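You operate a simulated robot arm through the tools that you are given. There is no shell and no other tool. Be economical: measure what you need, move in short steps, check, and stop when the job is done.

You are at the controls of a simulated two-armed robot. One attempt, no reset.

JOB
Put the ring from the parts table top on the top of the cream block. Put one of the orange blocks from the parts table top on the cabinet side shelf. Close the table drawer. Open the top right drawer, take the job card on the top of the cream block and put it away in the inside of the top right drawer and shut the drawer again. Put the felt block that says "soft" from the top of the steel bench on the end of the machine table and the felt block marked "fine" on the grey pad. Any order will do. Set down upright: felt block.

Only the result counts: the job must be done as asked and must still hold three seconds after the hand-in. Knocking over, shifting, dropping, spilling or breaking anything else fails it.

ROBOT AND FRAMES
Two 6-joint arms with two-finger parallel grippers on one trunk, on a base that drives. Base frame: it is fixed to the floor where the robot stands at the start and does not move with it; the origin is under the middle of the robot, x ahead of it, y to its left, z up. Readings come in m, degrees, newtons and seconds.
The left shoulder is at the start at [-0.077, 0.177, 0.832], the right one opposite. With the tool pointing down near the work surface each hand reaches from about 0.1 to 0.74 m from the robot's upright axis, wherever it stands, measured 20 degrees to its own side. Places, roughly: cabinet side shelf (18x30 cm) [-0.08, -1.28, 0.96]; end of the machine table [-1.1, -5.6, 0.8]; felt block [-0.5, -7.75, 1]; grey pad (10x8x3 cm) [-0.8, -7.7, 0.9]; inside of the top right drawer [-2.1, -1.7, 0.6]; job card [-0.75, 1.25, 1]; orange block (2x4x3 cm) [0.7, 0.4, 0.8]; ring (6x6x2 cm) [0.5, 0.2, 0.8]; table drawer [1.1, 0.8, 0.6]; top of the cream block [-0.7, 1.1, 0.9]; top right drawer [-2.1, -1.6, 0.6]. Payload 1.57 kg a hand.
The TCP of each hand is the grasp point between the finger pads, 0.03 m short of the fingertips. In the tool frame z runs along the fingers and y along their closing line. The gripper opens to 0.08 m. The fingers are 0.017 m wide and 0.012 m thick; the gripper's body (0.04 by 0.082 m) begins 0.08 m behind the TCP.
Orientation is that of the tool frame in the base frame, as a unit quaternion [w, x, y, z]. With the fingers straight down and closing along the base's y, the tool's x points along the base's -x, its y along +y and its z along -z.

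CONTROLS
- The arms move only by the tool step_arm. It takes "left_commands", "right_commands" or both (then of equal length, played together; a hand with none holds still); each is a list of rows, each a list of 7 numbers: the shift along the tool's x, y, z in m, then the turn, a rotation vector about the tool's x, y, z in degrees, then the gripper command, from -1 (shut) to 1 (fully open), values between in proportion. In form: [[x, y, z, wx, wy, wz, fingers], ...]. A call has 1 to 10 rows; each row is the pose to reach, as a shift and turn from the pose commanded when the call began, along the tool's axes at that moment. A row lasts 0.2 s, in which the tool goes at most 0.05 m and 8.6 degrees; a call with a longer step from one row to the next is refused whole, and so is a gripper value outside its range. Where a pose cannot be reached the arm comes as near as it can. A force on the tool above 40 N (or 10 N above the force at the start of the call, whichever is more), or a blocked arm, ends the call early, and 0.2 s more pass. Each finger travels about 0.072 m/s and halts on what it meets, pressing with about 29 N; the grip force reading is that of the motor and also rises with nothing between the fingers. The clock runs only during rows and for 0.2 s after the last one: add rows that repeat a pose to give the fingers time. It gives the time, the measured TCP pose, the force on the tool (base axes), the opening and the grip force at its end, in the units of the frame above (readings bear some noise), with the torque about the TCP (base axes, N m) and any sound that the robot's microphone picked up.
- Cameras (640 x 400 px; columns grow to the right, rows downward): "scene" is now at [0.0307, 0.0413, 1.577]; the picture's right is [0.46, -0.89, 0.00], its down [-0.66, -0.34, -0.67] and it looks along [0.60, 0.31, -0.74] (base axes); focal length 294 px, centre (320, 200). "left" rides on the left gripper at [0.072, 0.007, -0.122] in its tool frame; the picture's right is [-0.09, 1.00, 0.00], its down [-0.84, -0.08, -0.54] and it looks along [-0.54, -0.05, 0.84] (tool axes); focal length 238 px, centre (320, 200). "right" rides on the right gripper at [0.072, -0.007, -0.122] in its tool frame; the picture's right is [0.09, 1.00, 0.00], its down [-0.84, 0.08, -0.54] and it looks along [-0.54, 0.05, 0.84] (tool axes); focal length 238 px, centre (320, 200). There is no depth. A picture from a camera that has moved, and an enlarged one, comes with that camera's place and axes in the base frame and with its lens. The place of the scene camera against the robot may be out by one fixed shift of up to 0.025 m in any direction.
- grab_frame(camera): a new picture of that camera. No time passes.
- slide_trunk(by): slides the trunk up (or, below 0, down) by that many m; the arms and the scene camera ride with it, the base frame stays. It gives what a move gives, with no picture.
- base_move(legs): drives the robot by 1 to 6 legs, each [ahead, left, turn to the left] in m, m and degrees, along the robot's own axes; the way and the turn of a leg run together, so that a leg with both is an arc; at most 1.5 m and 180 degrees a leg. The arms and the cameras ride along, it lands a little off, and it stops where it bumps. It gives what a move gives.
- pan_tilt(pan, tilt): turns the head with the scene camera to pan (to the left, within 143 degrees either way) and tilt (down, from -29 to 69), counted from straight ahead of the robot. It gives what a move gives.
- zoom(camera, box): a new picture of the part [left, top, right, bottom] of that camera's present view, enlarged. No time passes.
- hand_in(): hands the job in; it is judged then, once.

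Go step by step. Nothing tells you exact positions but the pictures and the camera data: compare them with the known pose of the tool, close in by small moves and look again before you grip or let go. The budget is 196 turns and 184 pictures, counting those below and the enlarged ones. Unless the task says otherwise, let go and move clear before handing in, and close with one line.

The tools are called after ">>>" as name(argument=value, ...) on one line, values as JSON. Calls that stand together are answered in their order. step_arm: Moves the arms, as the interface text tells. Its arguments: {"type":"object","properties":{"left_commands":{"type":"array"},"right_commands":{"type":"array"}},"required":[]} The other tools are called the same way: slide_trunk (by) slides the trunk up or down; base_move (legs) drives the base; pan_tilt (pan, tilt) turns the head that bears the scene camera; grab_frame (camera) takes a picture; zoom (camera, box) takes an enlarged picture of a part of a camera's view; hand_in () hands the job in.

At the start:

```text
clock: 0.0
left_eef_pos: [0.2835, 0.3997, 1.0395]
left_tool_rot: [-0.001, 0.0, 1.0, 0.0]
left_ft_force: [-0.4, -0.1, 0.6]
left_moment: [-0.01, 0.04, 0.01]
left_finger_gap: 0.0801
left_gripper_force: 0.1
right_eef_pos: [0.4745, 0.0516, 1.0652]
right_tool_rot: [-0.001, 0.0, 1.0, 0.001]
right_ft_force: [-0.2, 0.6, -1.1]
right_moment: [0.01, 0.01, -0.01]
right_finger_gap: 0.0798
right_gripper_force: 0.1
trunk travel left (down, up): [-0.275, 0.053]
robot x, y, heading: [-0.0038, 0.0042, 0.1]
head pan, tilt: [27.6, 47.8]
```

scene: 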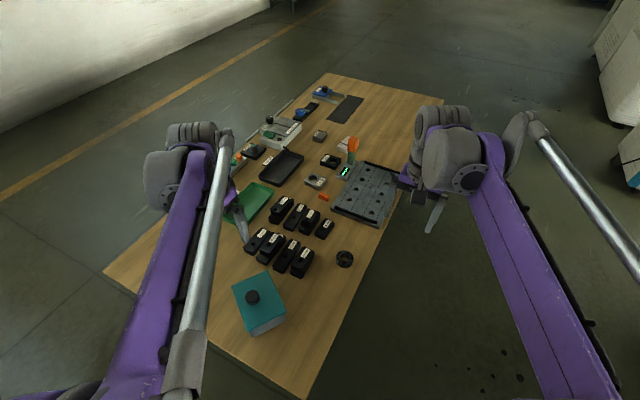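
right: 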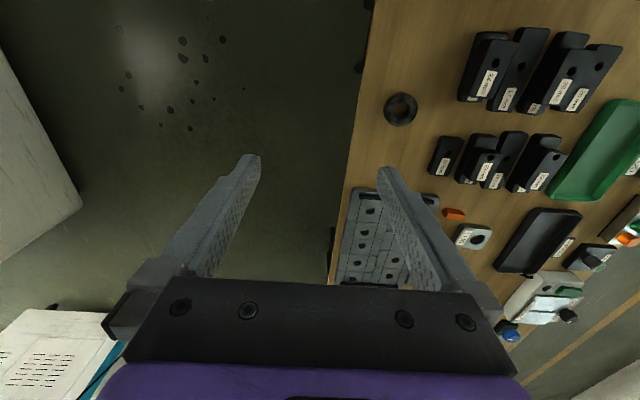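
left: 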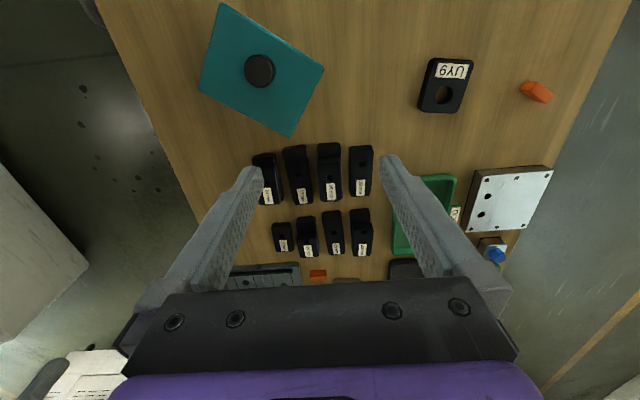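

I see the parts table ahead with the ring at about [0.47, 0.17] and two orange items. I'll look closer and look around first.

>>> zoom(camera="scene", box=[220, 60, 460, 210])

>>> zoom(camera="right", box=[340, 60, 540, 280])

>>> zoom(camera="left", box=[400, 40, 600, 280])

>>> pan_tilt(pan=120, tilt=30)

```text
2.67 times, centred on (340, 135) of scene
camera zoom: at [0.0307, 0.0413, 1.577], right [0.46, -0.89, 0.0], down [-0.66, -0.34, -0.67], along [0.6, 0.31, -0.74], focal length 784 px, centre (267, 373)
```

zoom: 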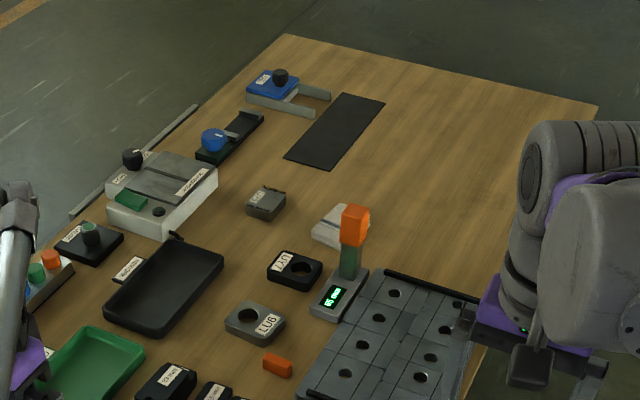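

```text
1.82 times, centred on (440, 170) of right
camera zoom: at [0.4032, 0.0457, 1.1882], right [-0.09, 1.0, 0.0], down [0.84, 0.08, 0.54], along [0.54, 0.05, -0.84], focal length 433 px, centre (102, 254)
```

zoom: 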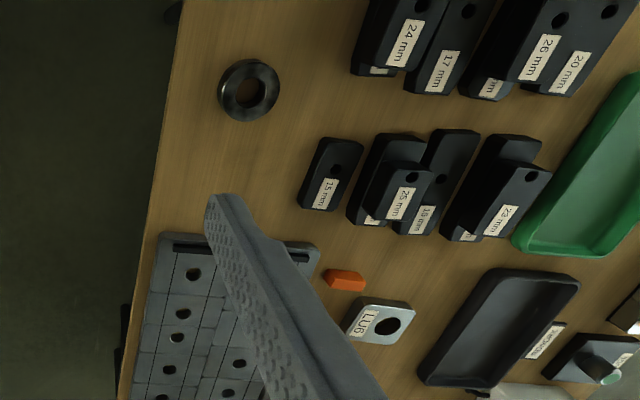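

```text
1.67 times, centred on (500, 160) of left
camera zoom: at [0.2108, 0.4073, 1.1606], right [0.09, 1.0, 0.0], down [0.84, -0.08, 0.54], along [0.54, -0.05, -0.84], focal length 397 px, centre (20, 267)
```

zoom: 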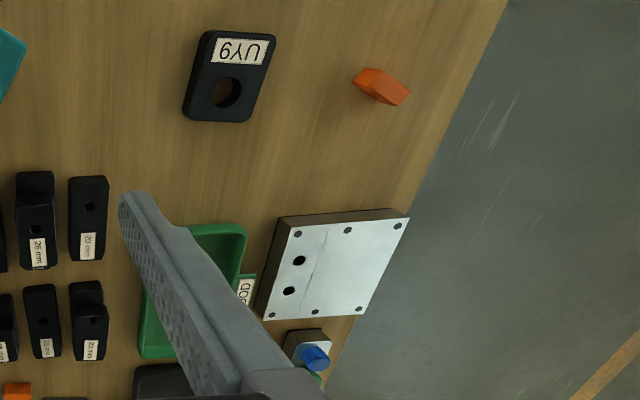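

```text
clock: 1.7
left_eef_pos: [0.2841, 0.4003, 1.0399]
left_tool_rot: [0.001, 0.0, 1.0, 0.001]
left_ft_force: [-0.2, -0.5, 0.4]
left_moment: [-0.01, 0.01, 0.01]
left_finger_gap: 0.0799
left_gripper_force: 0.0
right_eef_pos: [0.4745, 0.0507, 1.0652]
right_tool_rot: [-0.001, 0.0, 1.0, 0.0]
right_ft_force: [0.2, 0.7, 0.0]
right_moment: [-0.03, 0.0, 0.02]
right_finger_gap: 0.08
right_gripper_force: 0.2
trunk travel left (down, up): [-0.275, 0.053]
robot x, y, heading: [-0.0025, -0.0002, -0.1]
head pan, tilt: [120.0, 30.0]
```

Ring and two orange blocks are identified. Now looking at the cream block behind-left.

>>> grab_frame(camera="scene")

>>> pan_tilt(pan=-100, tilt=25)

>>> grab_frame(camera="scene")

>>> pan_tilt(pan=-140, tilt=15)

>>> grab_frame(camera="scene")

```text
177 pictures are left
camera scene: at [-0.0845, 0.0831, 1.6035], right [0.87, 0.5, 0.0], down [0.25, -0.43, -0.87], along [-0.43, 0.75, -0.5], focal length 294 px, centre (320, 200)
```

scene: 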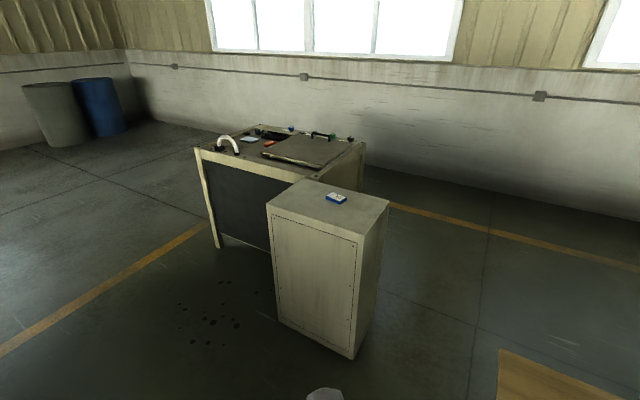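

```text
clock: 4.8
left_eef_pos: [0.2834, 0.4004, 1.0398]
left_tool_rot: [0.0, 0.0, 1.0, 0.0]
left_ft_force: [0.1, -0.2, -0.3]
left_moment: [0.01, 0.02, -0.02]
left_finger_gap: 0.08
left_gripper_force: 0.1
right_eef_pos: [0.474, 0.0516, 1.0652]
right_tool_rot: [0.0, -0.001, 1.0, 0.0]
right_ft_force: [-0.3, 0.3, 0.7]
right_moment: [0.04, -0.01, -0.03]
right_finger_gap: 0.0799
right_gripper_force: 0.0
trunk travel left (down, up): [-0.275, 0.053]
robot x, y, heading: [-0.0028, -0.0046, -0.1]
head pan, tilt: [-100.0, 25.0]
```

```text
176 pictures are left
camera scene: at [-0.0553, -0.0859, 1.6115], right [-0.98, 0.17, 0.0], down [0.07, 0.42, -0.91], along [-0.16, -0.89, -0.42], focal length 294 px, centre (320, 200)
```

scene: 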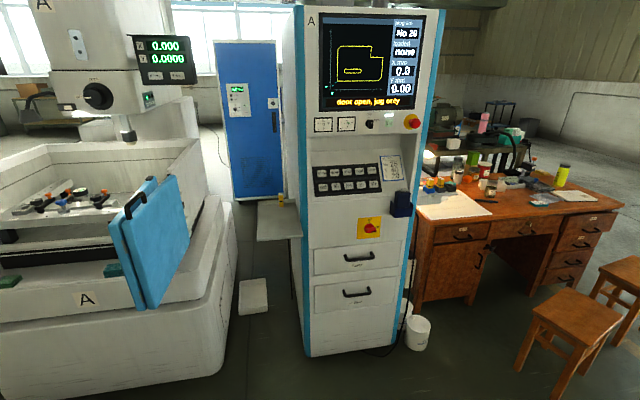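

```text
clock: 5.9
left_eef_pos: [0.2833, 0.4002, 1.0392]
left_tool_rot: [0.0, -0.001, 1.0, 0.0]
left_ft_force: [0.7, 0.0, 0.6]
left_moment: [0.0, -0.02, -0.03]
left_finger_gap: 0.0801
left_gripper_force: 0.1
right_eef_pos: [0.4743, 0.0513, 1.0656]
right_tool_rot: [0.0, 0.0, 1.0, 0.0]
right_ft_force: [-0.1, 0.1, -0.2]
right_moment: [0.01, -0.02, -0.01]
right_finger_gap: 0.0799
right_gripper_force: 0.0
trunk travel left (down, up): [-0.275, 0.053]
robot x, y, heading: [-0.0005, 0.0016, -0.1]
head pan, tilt: [-140.0, 15.0]
```

```text
175 pictures are left
camera scene: at [-0.1109, -0.0553, 1.6277], right [-0.64, 0.77, 0.0], down [0.2, 0.17, -0.97], along [-0.74, -0.62, -0.26], focal length 294 px, centre (320, 200)
```

scene: 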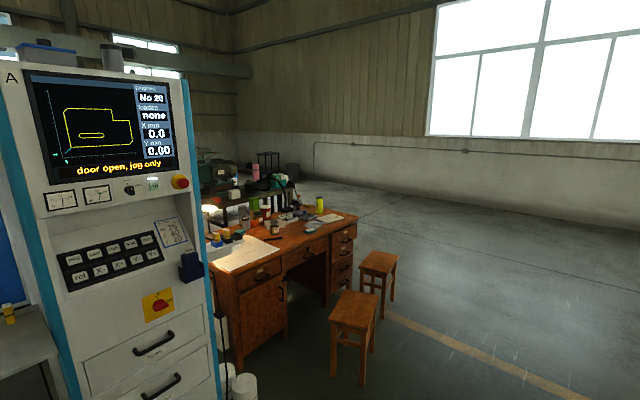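

The desk with the top right drawer, the cabinet shelf and cream cabinet are located. Now viewing the table's left side for the open table drawer.

>>> pan_tilt(pan=45, tilt=35)

>>> grab_frame(camera="scene")

>>> zoom(camera="scene", box=[300, 100, 460, 200])

```text
clock: 8.7
left_eef_pos: [0.2828, 0.3993, 1.0394]
left_tool_rot: [0.0, 0.0, 1.0, 0.0]
left_ft_force: [0.8, 0.0, 0.6]
left_moment: [0.04, -0.02, 0.02]
left_finger_gap: 0.0799
left_gripper_force: 0.1
right_eef_pos: [0.4741, 0.051, 1.0666]
right_tool_rot: [0.0, 0.0, 1.0, 0.0]
right_ft_force: [-0.6, -0.2, -0.3]
right_moment: [-0.03, -0.01, 0.03]
right_finger_gap: 0.0798
right_gripper_force: 0.1
trunk travel left (down, up): [-0.275, 0.053]
robot x, y, heading: [-0.0001, -0.002, 0.2]
head pan, tilt: [45.0, 35.0]
```

```text
174 pictures are left
camera scene: at [0.0229, 0.067, 1.5957], right [0.71, -0.71, 0.0], down [-0.41, -0.41, -0.82], along [0.58, 0.58, -0.57], focal length 294 px, centre (320, 200)
```

scene: 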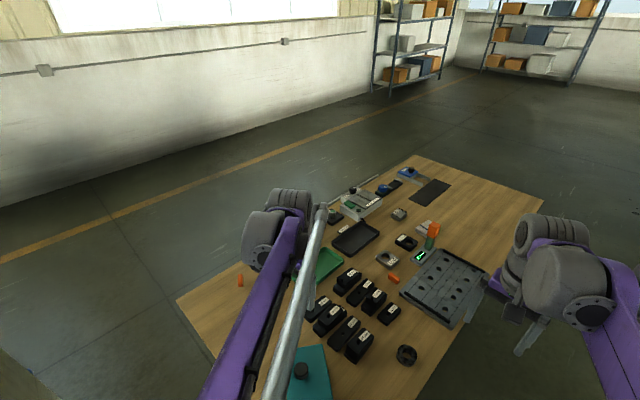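

```text
4.00 times, centred on (380, 150) of scene
camera zoom: at [0.0229, 0.067, 1.5957], right [0.71, -0.71, 0.0], down [-0.41, -0.41, -0.82], along [0.58, 0.58, -0.57], focal length 1176 px, centre (80, 400)
```

zoom: 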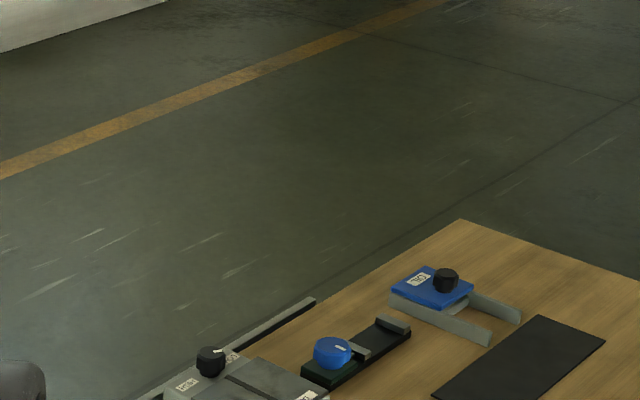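

Table spans about x 0.11–1.6, y 0.1–0.81, drawer sticking out ~0.09 m on the left. I'll bring the right hand over the ring first and look.

>>> step_arm(right_commands=[[0.0, 0.04, 0, 0, 0, 0, 1], [0.0, 0.08, 0, 0, 0, 0, 1], [0.003, 0.12, 0, 0, 0, 0, 1], [0.003, 0.12, 0.05, 0, 0, 0, 1], [0.003, 0.12, 0.1, 0, 0, 0, 1], [0.003, 0.12, 0.1, 0, 0, 0, 1]])

>>> grab_frame(camera="right")

```text
clock: 10.1
left_eef_pos: [0.2837, 0.3991, 1.0407]
left_tool_rot: [0.0, 0.0, 1.0, 0.001]
left_ft_force: [0.3, 0.2, -0.7]
left_moment: [0.03, -0.01, 0.03]
left_finger_gap: 0.0801
left_gripper_force: 0.0
right_eef_pos: [0.4715, 0.1722, 0.964]
right_tool_rot: [0.0, 0.001, 1.0, 0.0]
right_ft_force: [0.1, -0.7, -0.1]
right_moment: [0.01, -0.01, 0.01]
right_finger_gap: 0.08
right_gripper_force: 0.0
trunk travel left (down, up): [-0.275, 0.053]
robot x, y, heading: [-0.0014, -0.0001, 0.1]
head pan, tilt: [45.0, 35.0]
```

```text
172 pictures are left
camera right: at [0.4, 0.1653, 1.0867], right [-0.09, 1.0, 0.0], down [0.84, 0.08, 0.54], along [0.54, 0.05, -0.84], focal length 238 px, centre (320, 200)
```

right: 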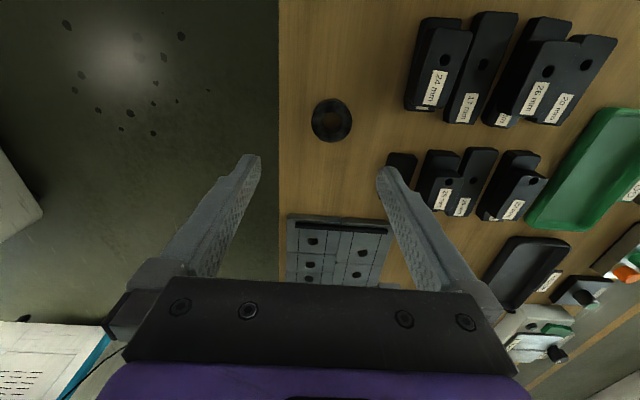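

Triangulating gives the ring at about [0.478, 0.187], top z≈0.775. Descending above it.

>>> step_arm(right_commands=[[-0.0065, 0.0145, 0.0, 0, 0, 0, 1], [-0.0065, 0.0145, 0.05, 0, 0, 0, 1], [-0.0065, 0.0145, 0.1, 0, 0, 0, 1], [-0.0065, 0.0145, 0.134, 0, 0, 0, 1], [-0.0065, 0.0145, 0.134, 0, 0, 0, 1]])

>>> grab_frame(camera="right")

```text
clock: 11.3
left_eef_pos: [0.2842, 0.4003, 1.0399]
left_tool_rot: [0.0, 0.0, 1.0, -0.001]
left_ft_force: [-0.2, 0.2, -0.2]
left_moment: [0.02, -0.01, -0.04]
left_finger_gap: 0.0802
left_gripper_force: 0.1
right_eef_pos: [0.4774, 0.1862, 0.8335]
right_tool_rot: [0.0, 0.0, 1.0, 0.001]
right_ft_force: [0.1, -0.5, 0.2]
right_moment: [-0.01, 0.03, -0.03]
right_finger_gap: 0.0801
right_gripper_force: 0.2
trunk travel left (down, up): [-0.275, 0.053]
robot x, y, heading: [0.0029, -0.0016, 0.1]
head pan, tilt: [45.0, 35.0]
```

```text
171 pictures are left
camera right: at [0.4057, 0.18, 0.9557], right [-0.09, 1.0, 0.0], down [0.84, 0.08, 0.54], along [0.54, 0.05, -0.84], focal length 238 px, centre (320, 200)
```

right: 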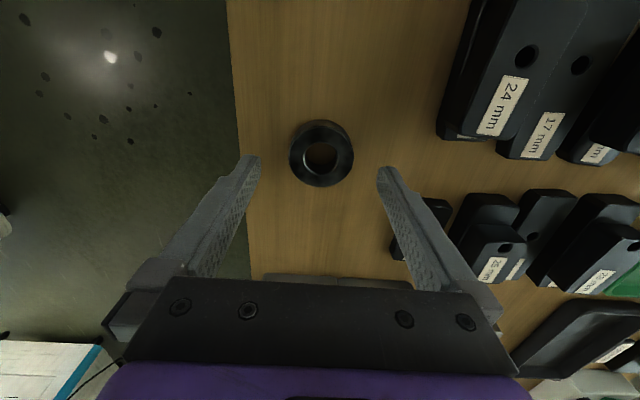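

Centred on the ring. Descend and close.

>>> step_arm(right_commands=[[-0.001, 0.001, 0.02, 0, 0, 0, 1], [-0.001, 0.001, 0.04, 0, 0, 0, 1], [-0.001, 0.001, 0.04, 0, 0, 0, 0.2], [-0.001, 0.001, 0.04, 0, 0, 0, -0.4], [-0.001, 0.001, 0.04, 0, 0, 0, -1], [-0.001, 0.001, 0.04, 0, 0, 0, -1]])

>>> grab_frame(camera="right")

```text
clock: 12.7
left_eef_pos: [0.2841, 0.3988, 1.04]
left_tool_rot: [0.001, 0.001, 1.0, 0.0]
left_ft_force: [0.0, 0.1, 0.3]
left_moment: [-0.01, -0.04, -0.02]
left_finger_gap: 0.0801
left_gripper_force: 0.0
right_eef_pos: [0.4792, 0.1885, 0.794]
right_tool_rot: [0.0, 0.0, 1.0, 0.001]
right_ft_force: [1.3, -0.8, -0.2]
right_moment: [-0.05, -0.07, -0.03]
right_finger_gap: 0.051
right_gripper_force: 29.4
trunk travel left (down, up): [-0.275, 0.053]
robot x, y, heading: [-0.0006, 0.0028, -0.0]
head pan, tilt: [45.0, 35.0]
```

```text
170 pictures are left
camera right: at [0.4074, 0.182, 0.9155], right [-0.09, 1.0, 0.0], down [0.84, 0.08, 0.54], along [0.54, 0.05, -0.84], focal length 238 px, centre (320, 200)
```

right: 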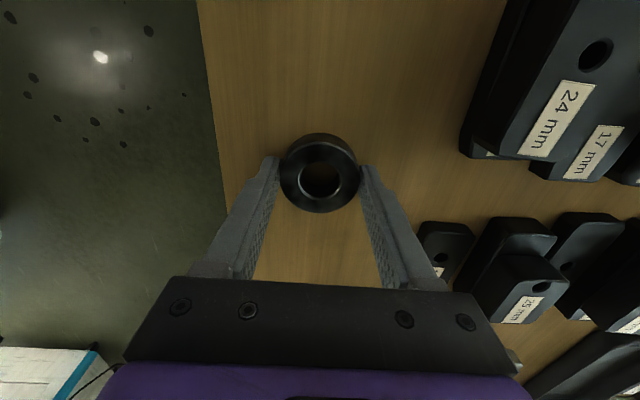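

The ring is held (gap 0.051). Lift it, tuck the right hand aside, and bring the left hand over the orange block.

>>> step_arm(right_commands=[[0, 0, -0.05, 0, 0, 0, -1], [0, 0, -0.1, 0, 0, 0, -1], [0, 0, -0.15, 0, 0, 0, -1], [0, 0, -0.2, 0, 0, 0, -1], [0, 0, -0.25, 0, 0, 0, -1], [0.04, -0.03, -0.26, 0, 0, 0, -1], [0.08, -0.06, -0.26, 0, 0, 0, -1], [0.11, -0.1, -0.26, 0, 0, 0, -1], [0.12, -0.14, -0.26, 0, 0, 0, -1], [0.12, -0.17, -0.26, 0, 0, 0, -1]])

>>> step_arm(left_commands=[[-0.045, -0.008, 0, 0, 0, 0, 1], [-0.09, -0.016, 0, 0, 0, 0, 1], [-0.135, -0.024, 0, 0, 0, 0, 1], [-0.18, -0.03, 0, 0, 0, 0, 1], [-0.225, -0.04, 0, 0, 0, 0, 1], [-0.27, -0.05, 0, 0, 0, 0, 1], [-0.315, -0.06, 0, 0, 0, 0, 1], [-0.35, -0.065, 0.02, 0, 0, 0, 1], [-0.35, -0.065, 0.06, 0, 0, 0, 1], [-0.35, -0.065, 0.08, 0, 0, 0, 1]])

>>> grab_frame(camera="left")

```text
refused: row 6 steps farther than a row can; nothing moved
```

```text
clock: 14.9
left_eef_pos: [0.6338, 0.3346, 0.9591]
left_tool_rot: [0.0, 0.0, 1.0, 0.001]
left_ft_force: [-0.1, -0.3, 0.4]
left_moment: [0.01, -0.02, 0.02]
left_finger_gap: 0.0797
left_gripper_force: 0.0
right_eef_pos: [0.4781, 0.1884, 0.7931]
right_tool_rot: [-0.001, 0.0, 1.0, -0.001]
right_ft_force: [-0.4, 1.0, 0.6]
right_moment: [-0.02, 0.01, 0.0]
right_finger_gap: 0.0511
right_gripper_force: 28.8
trunk travel left (down, up): [-0.275, 0.053]
robot x, y, heading: [-0.0035, 0.0001, 0.0]
head pan, tilt: [45.0, 35.0]
```

```text
169 pictures are left
camera left: at [0.5603, 0.3422, 1.0801], right [0.09, 1.0, 0.0], down [0.84, -0.08, 0.54], along [0.54, -0.05, -0.84], focal length 238 px, centre (320, 200)
```

left: 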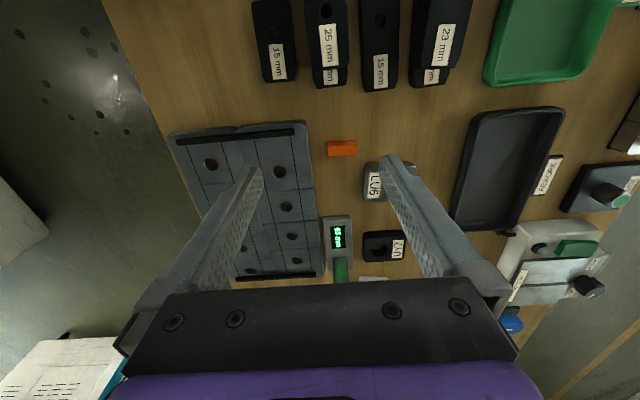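

Orange block at about [0.675, 0.359], long side along y; I can grip it along y with a narrowed opening. First lift the ring away.

>>> step_arm(right_commands=[[0, 0, -0.05, 0, 0, 0, -1], [0, 0, -0.1, 0, 0, 0, -1], [0, 0, -0.15, 0, 0, 0, -1], [0, 0, -0.2, 0, 0, 0, -1], [0, 0, -0.25, 0, 0, 0, -1], [0.03, -0.03, -0.25, 0, 0, 0, -1], [0.06, -0.06, -0.25, 0, 0, 0, -1], [0.09, -0.09, -0.25, 0, 0, 0, -1], [0.12, -0.12, -0.25, 0, 0, 0, -1], [0.13, -0.15, -0.25, 0, 0, 0, -1]])

>>> step_arm(left_commands=[[-0.04, 0.025, 0.01, 0, 0, 0, 0.4], [-0.041, 0.025, 0.05, 0, 0, 0, 0.4], [-0.041, 0.025, 0.09, 0, 0, 0, 0.4], [-0.041, 0.025, 0.104, 0, 0, 0, 0.4]])

>>> grab_frame(camera="left")

>>> grab_frame(camera="right")

```text
clock: 17.1
left_eef_pos: [0.6335, 0.3342, 0.9592]
left_tool_rot: [0.0, 0.0, 1.0, -0.001]
left_ft_force: [0.9, 0.5, 1.0]
left_moment: [0.02, 0.0, 0.02]
left_finger_gap: 0.0799
left_gripper_force: 0.1
right_eef_pos: [0.35, 0.0333, 1.0422]
right_tool_rot: [0.0, 0.0, 1.0, 0.0]
right_ft_force: [0.1, 0.1, -3.2]
right_moment: [0.01, 0.0, -0.02]
right_finger_gap: 0.051
right_gripper_force: 28.8
trunk travel left (down, up): [-0.275, 0.053]
robot x, y, heading: [0.0, 0.0021, 0.0]
head pan, tilt: [45.0, 35.0]
```

```text
clock: 18.1
left_eef_pos: [0.6752, 0.3599, 0.8553]
left_tool_rot: [0.0, -0.001, 1.0, 0.0]
left_ft_force: [-0.4, 0.1, 0.3]
left_moment: [-0.03, -0.01, 0.02]
left_finger_gap: 0.0562
left_gripper_force: 0.1
left hand out of reach, approached as far as the arm can: row 1, 2, 3
right_eef_pos: [0.3501, 0.033, 1.0426]
right_tool_rot: [0.001, 0.0, 1.0, -0.001]
right_ft_force: [0.4, -0.3, -2.7]
right_moment: [0.02, 0.0, 0.0]
right_finger_gap: 0.0511
right_gripper_force: 28.9
trunk travel left (down, up): [-0.275, 0.053]
robot x, y, heading: [-0.0012, -0.0006, 0.0]
head pan, tilt: [45.0, 35.0]
```

```text
168 pictures are left
camera left: at [0.6022, 0.3683, 0.9763], right [0.09, 1.0, 0.0], down [0.84, -0.08, 0.54], along [0.54, -0.05, -0.84], focal length 238 px, centre (320, 200)
```

left: 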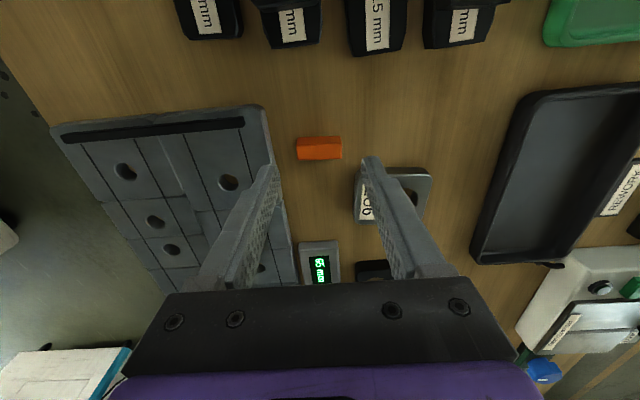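

```text
167 pictures are left
camera right: at [0.2788, 0.029, 1.1647], right [-0.09, 1.0, 0.0], down [0.84, 0.08, 0.54], along [0.54, 0.05, -0.84], focal length 238 px, centre (320, 200)
```

right: 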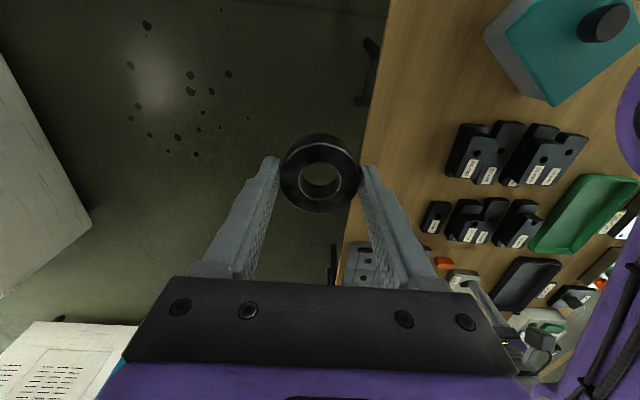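

Alignment verified with ~5 mm clearance to the plate. Descend and grip the orange block.

>>> step_arm(left_commands=[[-0.002, 0.001, 0.03, 0, 0, 0, 0.3], [-0.002, 0.001, 0.058, 0, 0, 0, 0.3], [-0.002, 0.001, 0.058, 0, 0, 0, 0.3], [-0.002, 0.001, 0.058, 0, 0, 0, -0.3], [-0.002, 0.001, 0.058, 0, 0, 0, -1], [-0.002, 0.001, 0.058, 0, 0, 0, -1]])

>>> grab_frame(camera="left")

```text
clock: 19.5
left_eef_pos: [0.6779, 0.3634, 0.7968]
left_tool_rot: [0.001, 0.0, 1.0, 0.0]
left_ft_force: [0.0, -1.0, 0.0]
left_moment: [0.0, 0.0, 0.01]
left_finger_gap: 0.0395
left_gripper_force: 29.2
right_eef_pos: [0.3505, 0.0344, 1.0419]
right_tool_rot: [0.0, 0.0, 1.0, 0.0]
right_ft_force: [0.1, -1.0, -3.1]
right_moment: [-0.01, -0.03, 0.0]
right_finger_gap: 0.0511
right_gripper_force: 29.0
trunk travel left (down, up): [-0.275, 0.053]
robot x, y, heading: [0.0003, -0.0035, 0.1]
head pan, tilt: [45.0, 35.0]
```

```text
166 pictures are left
camera left: at [0.6047, 0.3696, 0.9175], right [0.09, 1.0, 0.0], down [0.84, -0.08, 0.54], along [0.54, -0.05, -0.84], focal length 238 px, centre (320, 200)
```

left: 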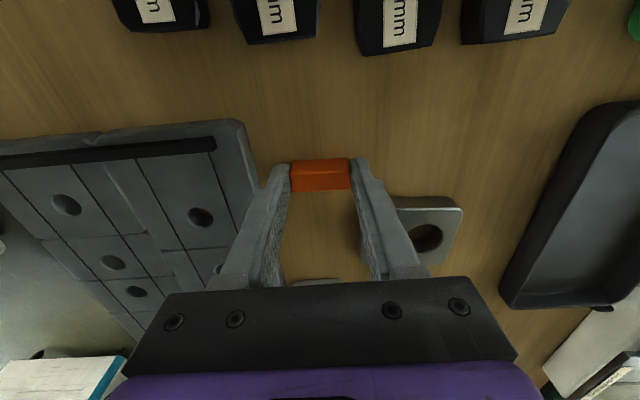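

Both pieces are held. Lift the left hand, then back off and turn towards the cream cabinet.

>>> step_arm(left_commands=[[0, 0, -0.05, 0, 0, 0, -1], [0, 0, -0.1, 0, 0, 0, -1], [0, 0, -0.15, 0, 0, 0, -1], [0, 0, -0.2, 0, 0, 0, -1], [0, 0, -0.25, 0, 0, 0, -1], [0.048, 0, -0.25, 0, 0, 0, -1], [0.096, 0, -0.25, 0, 0, 0, -1], [0.144, 0, -0.25, 0, 0, 0, -1], [0.192, 0, -0.25, 0, 0, 0, -1], [0.24, 0, -0.25, 0, 0, 0, -1]])

>>> base_move(legs=[[-0.6, 0.0, 0], [0, 0, 90]])

>>> pan_tilt(pan=0, tilt=35)

>>> grab_frame(camera="scene")

```text
clock: 21.7
left_eef_pos: [0.4324, 0.3613, 1.0506]
left_tool_rot: [0.002, 0.0, 1.0, 0.001]
left_ft_force: [-0.9, -0.2, -0.4]
left_moment: [0.03, -0.03, 0.04]
left_finger_gap: 0.0395
left_gripper_force: 28.5
left hand out of reach, approached as far as the arm can: row 1, 2, 3, 4, 5, 6
right_eef_pos: [0.3495, 0.0342, 1.0428]
right_tool_rot: [0.001, 0.0, 1.0, 0.001]
right_ft_force: [-0.3, 0.2, -3.4]
right_moment: [0.03, -0.04, 0.0]
right_finger_gap: 0.0513
right_gripper_force: 28.9
trunk travel left (down, up): [-0.275, 0.053]
robot x, y, heading: [-0.0008, -0.0002, -0.2]
head pan, tilt: [45.0, 35.0]
```

```text
clock: 28.8
left_eef_pos: [-0.9488, 0.4404, 1.0498]
left_tool_rot: [0.001, -0.7, 0.714, 0.0]
left_ft_force: [-0.5, 0.7, -0.7]
left_moment: [0.0, 0.0, 0.01]
left_finger_gap: 0.0392
left_gripper_force: 29.1
right_eef_pos: [-0.6238, 0.3507, 1.0425]
right_tool_rot: [0.0, -0.7, 0.715, 0.0]
right_ft_force: [0.1, 0.1, -2.6]
right_moment: [-0.02, -0.02, 0.01]
right_finger_gap: 0.0514
right_gripper_force: 29.2
trunk travel left (down, up): [-0.275, 0.053]
robot x, y, heading: [-0.5945, 0.0042, 88.8]
head pan, tilt: [45.0, 35.0]
```

```text
clock: 29.9
left_eef_pos: [-0.9491, 0.442, 1.0493]
left_tool_rot: [0.0, -0.7, 0.714, 0.0]
left_ft_force: [-0.4, 0.3, 0.5]
left_moment: [0.01, 0.01, -0.01]
left_finger_gap: 0.0394
left_gripper_force: 29.1
right_eef_pos: [-0.623, 0.3508, 1.0413]
right_tool_rot: [0.0, -0.699, 0.715, 0.001]
right_ft_force: [0.3, -1.0, -2.4]
right_moment: [0.04, 0.01, -0.01]
right_finger_gap: 0.0511
right_gripper_force: 29.3
trunk travel left (down, up): [-0.275, 0.053]
robot x, y, heading: [-0.5975, 0.0002, 88.8]
head pan, tilt: [0.0, 35.0]
```

```text
165 pictures are left
camera scene: at [-0.5936, 0.0513, 1.5957], right [1.0, -0.02, 0.0], down [-0.01, -0.57, -0.82], along [0.02, 0.82, -0.57], focal length 294 px, centre (320, 200)
```

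scene: 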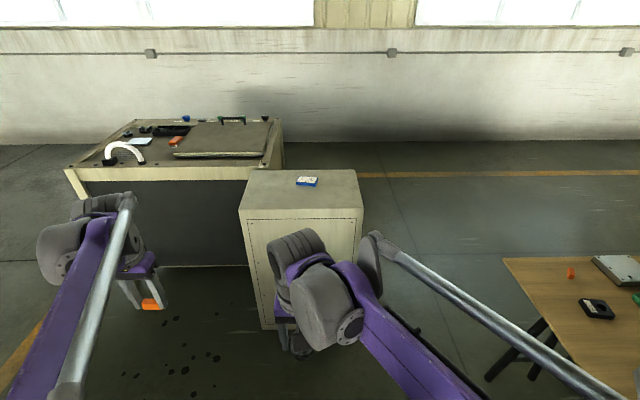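

Cabinet top spans about x −0.87…−0.41, y 0.94…1.3, card near [-0.63, 1.17]. Drive closer, shifted left so the right hand is over it.

>>> base_move(legs=[[0.45, 0.1, 1.2]])

>>> grab_frame(camera="right")

>>> grab_frame(camera="scene")

```text
clock: 32.8
left_eef_pos: [-1.061, 0.8953, 1.05]
left_tool_rot: [0.0, 0.711, -0.704, 0.0]
left_ft_force: [0.6, 0.0, -1.4]
left_moment: [0.01, 0.02, 0.01]
left_finger_gap: 0.0394
left_gripper_force: 29.3
right_eef_pos: [-0.7318, 0.8121, 1.0429]
right_tool_rot: [0.0, 0.71, -0.704, -0.001]
right_ft_force: [0.2, 0.4, -2.7]
right_moment: [-0.01, -0.02, -0.01]
right_finger_gap: 0.0512
right_gripper_force: 29.1
trunk travel left (down, up): [-0.275, 0.053]
robot x, y, heading: [-0.6948, 0.4634, 90.5]
head pan, tilt: [0.0, 35.0]
```

```text
164 pictures are left
camera right: at [-0.7239, 0.7416, 1.1647], right [-0.99, -0.1, 0.0], down [-0.08, 0.84, 0.54], along [-0.05, 0.54, -0.84], focal length 238 px, centre (320, 200)
```

right: 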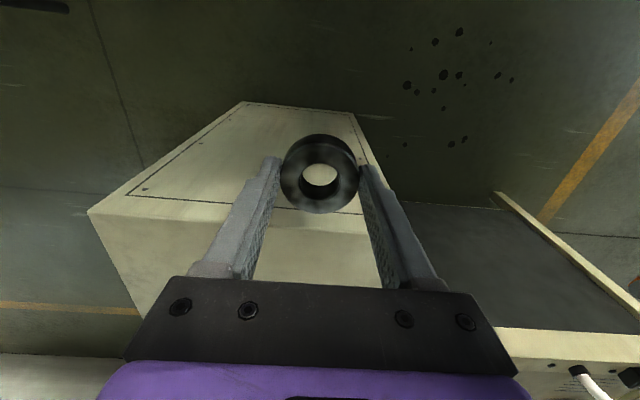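

```text
163 pictures are left
camera scene: at [-0.6927, 0.5146, 1.5957], right [1.0, 0.01, 0.0], down [0.0, -0.57, -0.82], along [-0.01, 0.82, -0.57], focal length 294 px, centre (320, 200)
```

scene: 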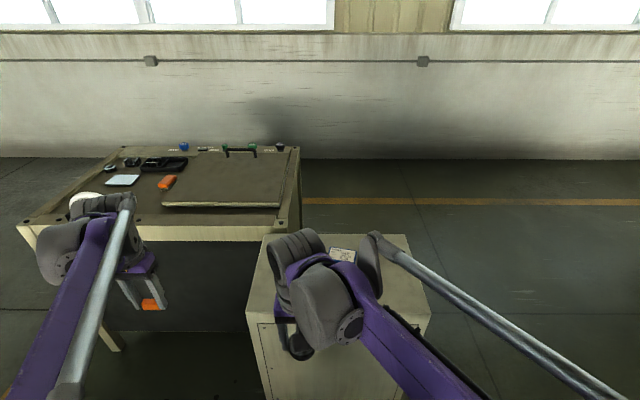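

Cabinet top about z 0.9, x −0.9…−0.4, y 0.97…1.3. Move the ring over a free spot near [-0.77, 1.08], then lower a bit and look.

>>> step_arm(right_commands=[[-0.045, 0.005, 0, 0, 0, 0, -1], [-0.09, 0.01, 0, 0, 0, 0, -1], [-0.135, 0.015, 0, 0, 0, 0, -1], [-0.18, 0.02, 0, 0, 0, 0, -1], [-0.225, 0.03, 0, 0, 0, 0, -1], [-0.26, 0.035, 0.0, 0, 0, 0, -1], [-0.26, 0.035, 0.0, 0, 0, 0, -1]])

>>> grab_frame(camera="right")

>>> grab_frame(camera="scene")

```text
clock: 34.4
left_eef_pos: [-1.0608, 0.8923, 1.0495]
left_tool_rot: [-0.001, 0.71, -0.704, 0.0]
left_ft_force: [0.4, 0.9, 0.0]
left_moment: [0.02, -0.02, 0.01]
left_finger_gap: 0.039
left_gripper_force: 29.4
right_eef_pos: [-0.7654, 1.0611, 1.0378]
right_tool_rot: [0.0, 0.71, -0.704, 0.001]
right_ft_force: [1.0, 0.1, -2.1]
right_moment: [0.01, 0.01, -0.03]
right_finger_gap: 0.051
right_gripper_force: 29.2
right hand out of reach, approached as far as the arm can: row 6, 7
trunk travel left (down, up): [-0.275, 0.053]
robot x, y, heading: [-0.6958, 0.4642, 90.5]
head pan, tilt: [0.0, 35.0]
```

```text
162 pictures are left
camera right: at [-0.7573, 0.9907, 1.16], right [-0.99, -0.1, 0.0], down [-0.08, 0.84, 0.54], along [-0.05, 0.54, -0.84], focal length 238 px, centre (320, 200)
```

right: 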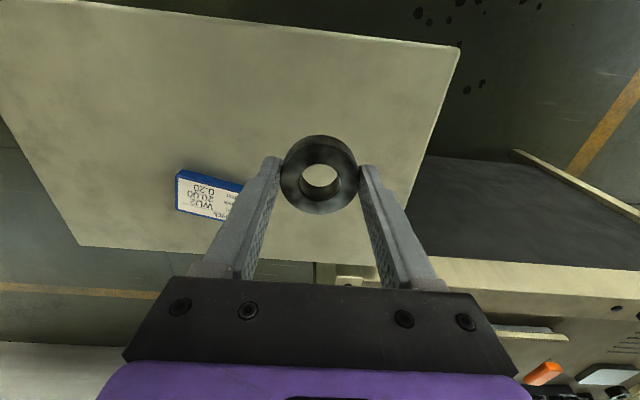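

```text
161 pictures are left
camera scene: at [-0.6926, 0.5136, 1.5957], right [1.0, 0.01, 0.0], down [0.0, -0.57, -0.82], along [-0.01, 0.82, -0.57], focal length 294 px, centre (320, 200)
```

scene: 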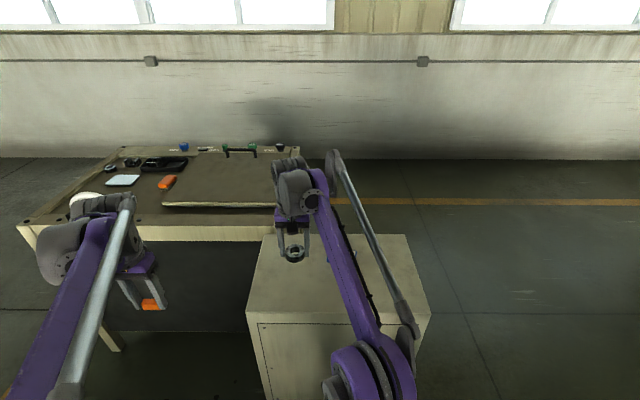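

Free spot beneath the ring. Lower in steps until contact.

>>> step_arm(right_commands=[[0.0, 0, 0.03, 0, 0, 0, -1], [0.0, 0, 0.06, 0, 0, 0, -1], [0.0, 0, 0.085, 0, 0, 0, -1], [0.0, 0, 0.085, 0, 0, 0, -1]])

>>> grab_frame(camera="right")

```text
clock: 35.4
left_eef_pos: [-1.0597, 0.8949, 1.0501]
left_tool_rot: [0.0, 0.71, -0.704, 0.0]
left_ft_force: [0.4, -0.5, -1.3]
left_moment: [0.01, -0.01, -0.02]
left_finger_gap: 0.0391
left_gripper_force: 28.6
right_eef_pos: [-0.7624, 1.0612, 0.9505]
right_tool_rot: [0.0, 0.71, -0.704, 0.001]
right_ft_force: [-0.7, 0.0, -1.9]
right_moment: [0.0, -0.01, 0.01]
right_finger_gap: 0.051
right_gripper_force: 28.6
trunk travel left (down, up): [-0.275, 0.053]
robot x, y, heading: [-0.6923, 0.4647, 90.4]
head pan, tilt: [0.0, 35.0]
```

```text
160 pictures are left
camera right: at [-0.7562, 0.9896, 1.0734], right [-0.99, -0.1, 0.0], down [-0.08, 0.84, 0.54], along [-0.05, 0.54, -0.84], focal length 238 px, centre (320, 200)
```

right: 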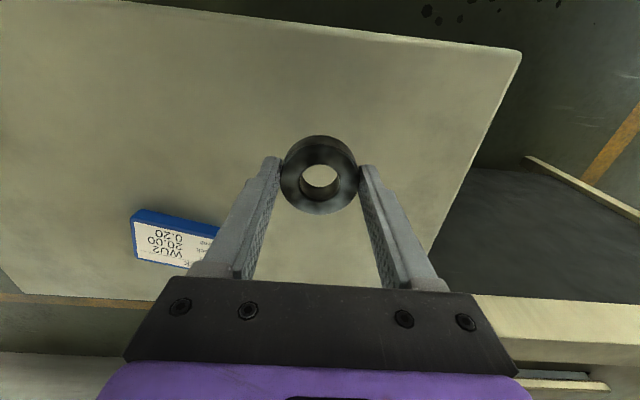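

Cabinet top works out near z 0.88. Continue lowering gently.

>>> step_arm(right_commands=[[0.0, 0, 0.015, 0, 0, 0, -1], [0.0, 0, 0.03, 0, 0, 0, -1], [0.0, 0, 0.03, 0, 0, 0, -1]])

>>> step_arm(right_commands=[[0.0, 0, 0.004, 0, 0, 0, -1], [0.0, 0, 0.008, 0, 0, 0, -1], [0.0, 0, 0.008, 0, 0, 0, -1]])

>>> grab_frame(camera="right")

```text
clock: 36.1
left_eef_pos: [-1.0595, 0.894, 1.0513]
left_tool_rot: [0.0, 0.71, -0.704, 0.0]
left_ft_force: [-0.3, 0.8, -0.9]
left_moment: [-0.01, -0.02, -0.02]
left_finger_gap: 0.0389
left_gripper_force: 28.9
right_eef_pos: [-0.764, 1.0597, 0.9203]
right_tool_rot: [0.001, 0.71, -0.704, 0.0]
right_ft_force: [-0.2, 0.0, -3.0]
right_moment: [-0.02, 0.0, 0.01]
right_finger_gap: 0.0512
right_gripper_force: 28.6
trunk travel left (down, up): [-0.275, 0.053]
robot x, y, heading: [-0.6954, 0.4622, 90.9]
head pan, tilt: [0.0, 35.0]
```

```text
clock: 37.0
left_eef_pos: [-1.0612, 0.895, 1.0489]
left_tool_rot: [0.0, 0.71, -0.704, 0.0]
left_ft_force: [0.6, 0.5, -1.3]
left_moment: [0.02, 0.01, -0.02]
left_finger_gap: 0.0391
left_gripper_force: 28.9
right_eef_pos: [-0.7639, 1.0596, 0.9135]
right_tool_rot: [-0.001, 0.71, -0.704, 0.0]
right_ft_force: [0.7, -0.7, -2.3]
right_moment: [0.01, 0.02, 0.0]
right_finger_gap: 0.0512
right_gripper_force: 28.9
trunk travel left (down, up): [-0.275, 0.053]
robot x, y, heading: [-0.6959, 0.4659, 90.7]
head pan, tilt: [0.0, 35.0]
```

```text
159 pictures are left
camera right: at [-0.7562, 0.989, 1.0355], right [-0.99, -0.1, 0.0], down [-0.08, 0.84, 0.54], along [-0.05, 0.54, -0.84], focal length 238 px, centre (320, 200)
```

right: 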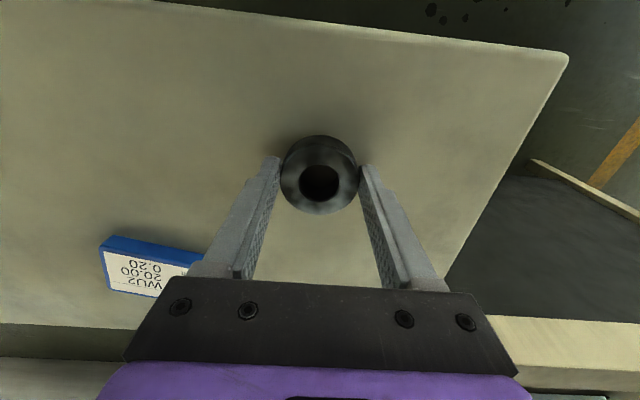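

Shadows are closing in but no contact yet. A few more millimetres.

>>> step_arm(right_commands=[[0.0, 0, 0.003, 0, 0, 0, -1], [0.0, 0, 0.006, 0, 0, 0, -1], [0.0, 0, 0.006, 0, 0, 0, -1]])

>>> step_arm(right_commands=[[0.0, 0, 0.003, 0, 0, 0, -1], [0.0, 0, 0.006, 0, 0, 0, -1], [0.0, 0, 0.006, 0, 0, 0, -1]])

```text
clock: 37.8
left_eef_pos: [-1.0611, 0.8934, 1.0501]
left_tool_rot: [0.0, 0.71, -0.704, -0.001]
left_ft_force: [1.2, 0.0, -1.2]
left_moment: [0.02, -0.01, 0.03]
left_finger_gap: 0.039
left_gripper_force: 28.9
right_eef_pos: [-0.7635, 1.0584, 0.9105]
right_tool_rot: [-0.002, 0.71, -0.704, -0.001]
right_ft_force: [-1.0, 1.1, 19.8]
right_moment: [-0.19, -0.19, -0.07]
right_finger_gap: 0.0509
right_gripper_force: 28.7
trunk travel left (down, up): [-0.275, 0.053]
robot x, y, heading: [-0.6979, 0.4658, 90.8]
head pan, tilt: [0.0, 35.0]
stopped in row 3 (right hand): the force on the tool passed its limit at 41 N (the readings are from after the stop); the commanded pose is now the measured one
```

```text
clock: 38.2
left_eef_pos: [-1.0591, 0.8928, 1.0515]
left_tool_rot: [-0.001, 0.71, -0.704, -0.002]
left_ft_force: [0.7, 0.8, -0.8]
left_moment: [-0.03, 0.02, -0.01]
left_finger_gap: 0.0391
left_gripper_force: 28.7
right_eef_pos: [-0.7644, 1.0596, 0.91]
right_tool_rot: [-0.001, 0.71, -0.704, -0.001]
right_ft_force: [0.2, -2.6, 20.8]
right_moment: [-0.26, -0.31, -0.1]
right_finger_gap: 0.0511
right_gripper_force: 29.0
trunk travel left (down, up): [-0.275, 0.053]
robot x, y, heading: [-0.6956, 0.4625, 90.5]
head pan, tilt: [0.0, 35.0]
stopped in row 2 (right hand): the force on the tool passed its limit at 46 N (the readings are from after the stop); the commanded pose is now the measured one
```

The ring rests on the cabinet. Open, rise, and look at the card.

>>> step_arm(right_commands=[[0, 0, -0.001, 0, 0, 0, -0.2], [0, 0, -0.001, 0, 0, 0, 0.6], [0, 0, -0.001, 0, 0, 0, 1], [0, 0, -0.03, 0, 0, 0, 1], [0, 0, -0.07, 0, 0, 0, 1], [0, 0, -0.11, 0, 0, 0, 1], [0.04, -0.03, -0.11, 0, 0, 0, 1], [0.07, -0.07, -0.11, 0, 0, 0, 1], [0.1, -0.11, -0.11, 0, 0, 0, 1], [0.1, -0.13, -0.11, 0, 0, 0, 1]])

>>> grab_frame(camera="right")

```text
clock: 40.4
left_eef_pos: [-1.0599, 0.8953, 1.0499]
left_tool_rot: [0.0, 0.71, -0.704, 0.0]
left_ft_force: [-0.6, 0.4, -1.3]
left_moment: [-0.01, -0.02, 0.01]
left_finger_gap: 0.0389
left_gripper_force: 29.5
right_eef_pos: [-0.6324, 0.9596, 1.0157]
right_tool_rot: [-0.001, 0.71, -0.705, -0.001]
right_ft_force: [-0.5, -0.3, -0.7]
right_moment: [-0.01, 0.01, 0.02]
right_finger_gap: 0.08
right_gripper_force: 0.0
trunk travel left (down, up): [-0.275, 0.053]
robot x, y, heading: [-0.6904, 0.4606, 90.8]
head pan, tilt: [0.0, 35.0]
```

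```text
158 pictures are left
camera right: at [-0.6251, 0.8881, 1.1385], right [-0.99, -0.1, 0.0], down [-0.08, 0.83, 0.54], along [-0.06, 0.54, -0.84], focal length 238 px, centre (320, 200)
```

right: 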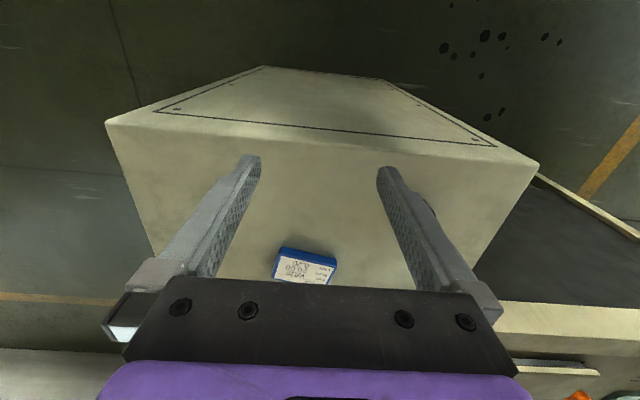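

Card lies near [-0.63, 1.17]. Zoom for its size and angle.

>>> zoom(camera="right", box=[240, 225, 380, 295])

>>> zoom(camera="scene", box=[240, 200, 440, 330])

```text
4.57 times, centred on (310, 260) of right
camera zoom: at [-0.6251, 0.8881, 1.1385], right [-0.99, -0.1, 0.0], down [-0.08, 0.83, 0.54], along [-0.06, 0.54, -0.84], focal length 1090 px, centre (366, -74)
```

zoom: 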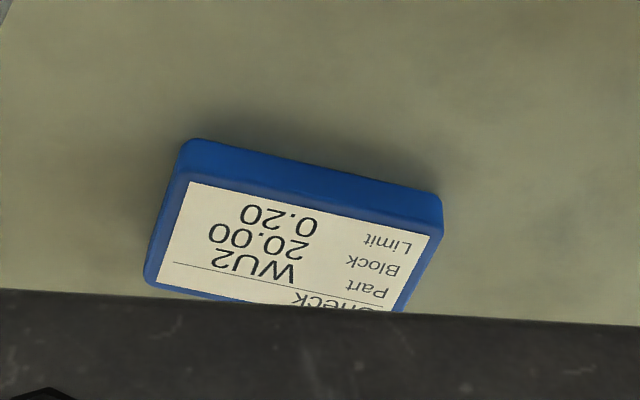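

```text
3.08 times, centred on (340, 265) of scene
camera zoom: at [-0.6925, 0.5152, 1.5957], right [1.0, 0.01, 0.0], down [0.0, -0.57, -0.82], along [-0.01, 0.82, -0.57], focal length 905 px, centre (258, 0)
```

zoom: 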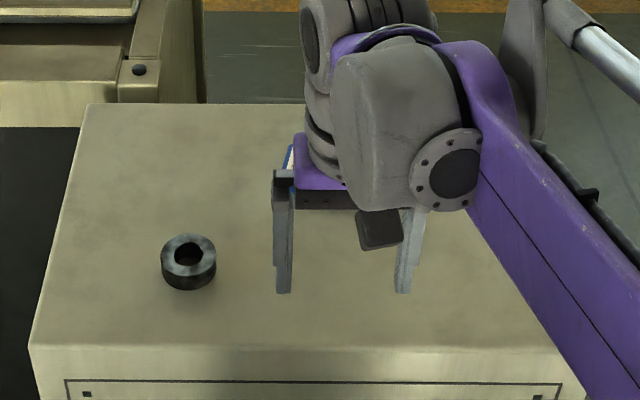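

The card is about 8×5×1.7 cm, lying ~12° skewed, so it must be gripped across its short side. Before planning the driving I look down to judge the robot's own base size.

>>> step_arm(right_commands=[[0.04, -0.0, -0.04, 0, 0, 0, 1], [0.08, -0.02, -0.04, 0, 0, 0, 1], [0.12, -0.06, -0.04, 0, 0, 0, 1], [0.16, -0.09, -0.04, 0, 0, 0, 1]])

>>> pan_tilt(pan=-60, tilt=69)

>>> grab_frame(camera="scene")

```text
refused: row 1 steps farther than a row can; nothing moved
```

```text
clock: 41.7
left_eef_pos: [-1.0599, 0.895, 1.0494]
left_tool_rot: [0.0, 0.71, -0.704, 0.0]
left_ft_force: [-0.1, -0.2, -0.8]
left_moment: [-0.02, -0.02, 0.0]
left_finger_gap: 0.0392
left_gripper_force: 29.0
right_eef_pos: [-0.6331, 0.9591, 1.0167]
right_tool_rot: [-0.001, 0.709, -0.705, -0.002]
right_ft_force: [0.3, -0.2, 0.0]
right_moment: [0.01, -0.05, 0.02]
right_finger_gap: 0.0802
right_gripper_force: 0.1
trunk travel left (down, up): [-0.275, 0.053]
robot x, y, heading: [-0.6931, 0.4608, 90.3]
head pan, tilt: [-60.0, 68.8]
```

```text
155 pictures are left
camera scene: at [-0.6438, 0.4549, 1.552], right [0.51, -0.86, 0.0], down [-0.8, -0.47, -0.36], along [0.31, 0.18, -0.93], focal length 294 px, centre (320, 200)
```

scene: 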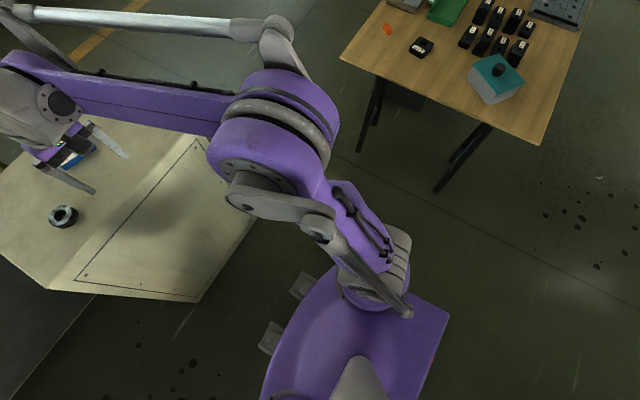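

Base half-width seems ~0.2–0.25 m; the gap to the north side is tight, so I'll loop around the table's free east side to reach the drawer. First retract the right hand.

>>> step_arm(right_commands=[[0.04, 0.0, -0.02, 0, 0, 0, 1], [0.08, -0.01, -0.03, 0, 0, 0, 1], [0.12, -0.04, -0.03, 0, 0, 0, 1], [0.15, -0.07, -0.03, 0, 0, 0, 1]])

>>> base_move(legs=[[-0.86, 0, 0], [0, 0, -90], [1.4, 0, 0], [1.4, 0, 0], [0, 1.5, 0], [0, 0.4, 0]])

>>> base_move(legs=[[0, 0, -90]])

>>> pan_tilt(pan=-40, tilt=35)

>>> grab_frame(camera="scene")

```text
clock: 42.7
left_eef_pos: [-1.0596, 0.8942, 1.0499]
left_tool_rot: [0.0, 0.71, -0.704, 0.0]
left_ft_force: [-0.2, -0.6, -0.8]
left_moment: [0.02, -0.01, 0.0]
left_finger_gap: 0.0391
left_gripper_force: 29.1
right_eef_pos: [-0.5598, 0.8101, 1.047]
right_tool_rot: [-0.001, 0.71, -0.704, -0.002]
right_ft_force: [-0.3, -0.9, -0.3]
right_moment: [0.01, 0.0, 0.05]
right_finger_gap: 0.0798
right_gripper_force: 0.0
trunk travel left (down, up): [-0.275, 0.053]
robot x, y, heading: [-0.6979, 0.4636, 90.7]
head pan, tilt: [-60.0, 68.8]
```

```text
clock: 81.2
left_eef_pos: [2.5499, 1.9361, 1.0492]
left_tool_rot: [0.0, 0.0, 1.0, 0.0]
left_ft_force: [0.4, -0.4, -0.2]
left_moment: [0.0, -0.01, 0.02]
left_finger_gap: 0.0393
left_gripper_force: 28.3
right_eef_pos: [2.4629, 1.4376, 1.0473]
right_tool_rot: [0.002, -0.001, 1.0, 0.0]
right_ft_force: [-0.3, -0.7, 0.8]
right_moment: [0.01, 0.02, 0.01]
right_finger_gap: 0.0797
right_gripper_force: 0.1
trunk travel left (down, up): [-0.275, 0.053]
robot x, y, heading: [2.1153, 1.5732, -0.1]
head pan, tilt: [-60.0, 68.8]
```

```text
clock: 85.4
left_eef_pos: [2.4747, 1.1373, 1.0504]
left_tool_rot: [0.0, 0.708, 0.706, 0.001]
left_ft_force: [0.0, -0.3, -0.6]
left_moment: [-0.01, 0.0, -0.03]
left_finger_gap: 0.039
left_gripper_force: 29.2
right_eef_pos: [1.978, 1.2255, 1.0459]
right_tool_rot: [0.001, 0.708, 0.706, -0.001]
right_ft_force: [0.6, 0.7, -0.1]
right_moment: [0.03, -0.03, 0.01]
right_finger_gap: 0.0802
right_gripper_force: 0.3
trunk travel left (down, up): [-0.275, 0.053]
robot x, y, heading: [2.1152, 1.5754, -90.3]
head pan, tilt: [-60.0, 68.8]
```

```text
clock: 86.4
left_eef_pos: [2.4757, 1.1373, 1.0508]
left_tool_rot: [0.0, 0.708, 0.706, 0.0]
left_ft_force: [-0.2, 0.1, -1.1]
left_moment: [0.03, 0.0, 0.02]
left_finger_gap: 0.0392
left_gripper_force: 28.9
right_eef_pos: [1.9783, 1.227, 1.0466]
right_tool_rot: [0.001, 0.708, 0.706, -0.001]
right_ft_force: [1.1, -0.4, 0.1]
right_moment: [-0.01, -0.04, -0.04]
right_finger_gap: 0.0799
right_gripper_force: 0.1
trunk travel left (down, up): [-0.275, 0.053]
robot x, y, heading: [2.1158, 1.5739, -90.3]
head pan, tilt: [-40.0, 35.0]
```

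```text
154 pictures are left
camera scene: at [2.0605, 1.5521, 1.5956], right [-0.76, 0.65, 0.0], down [0.37, 0.44, -0.82], along [-0.53, -0.62, -0.57], focal length 294 px, centre (320, 200)
```

scene: 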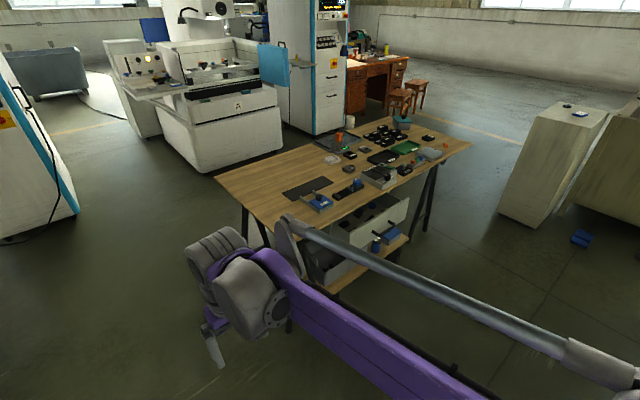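

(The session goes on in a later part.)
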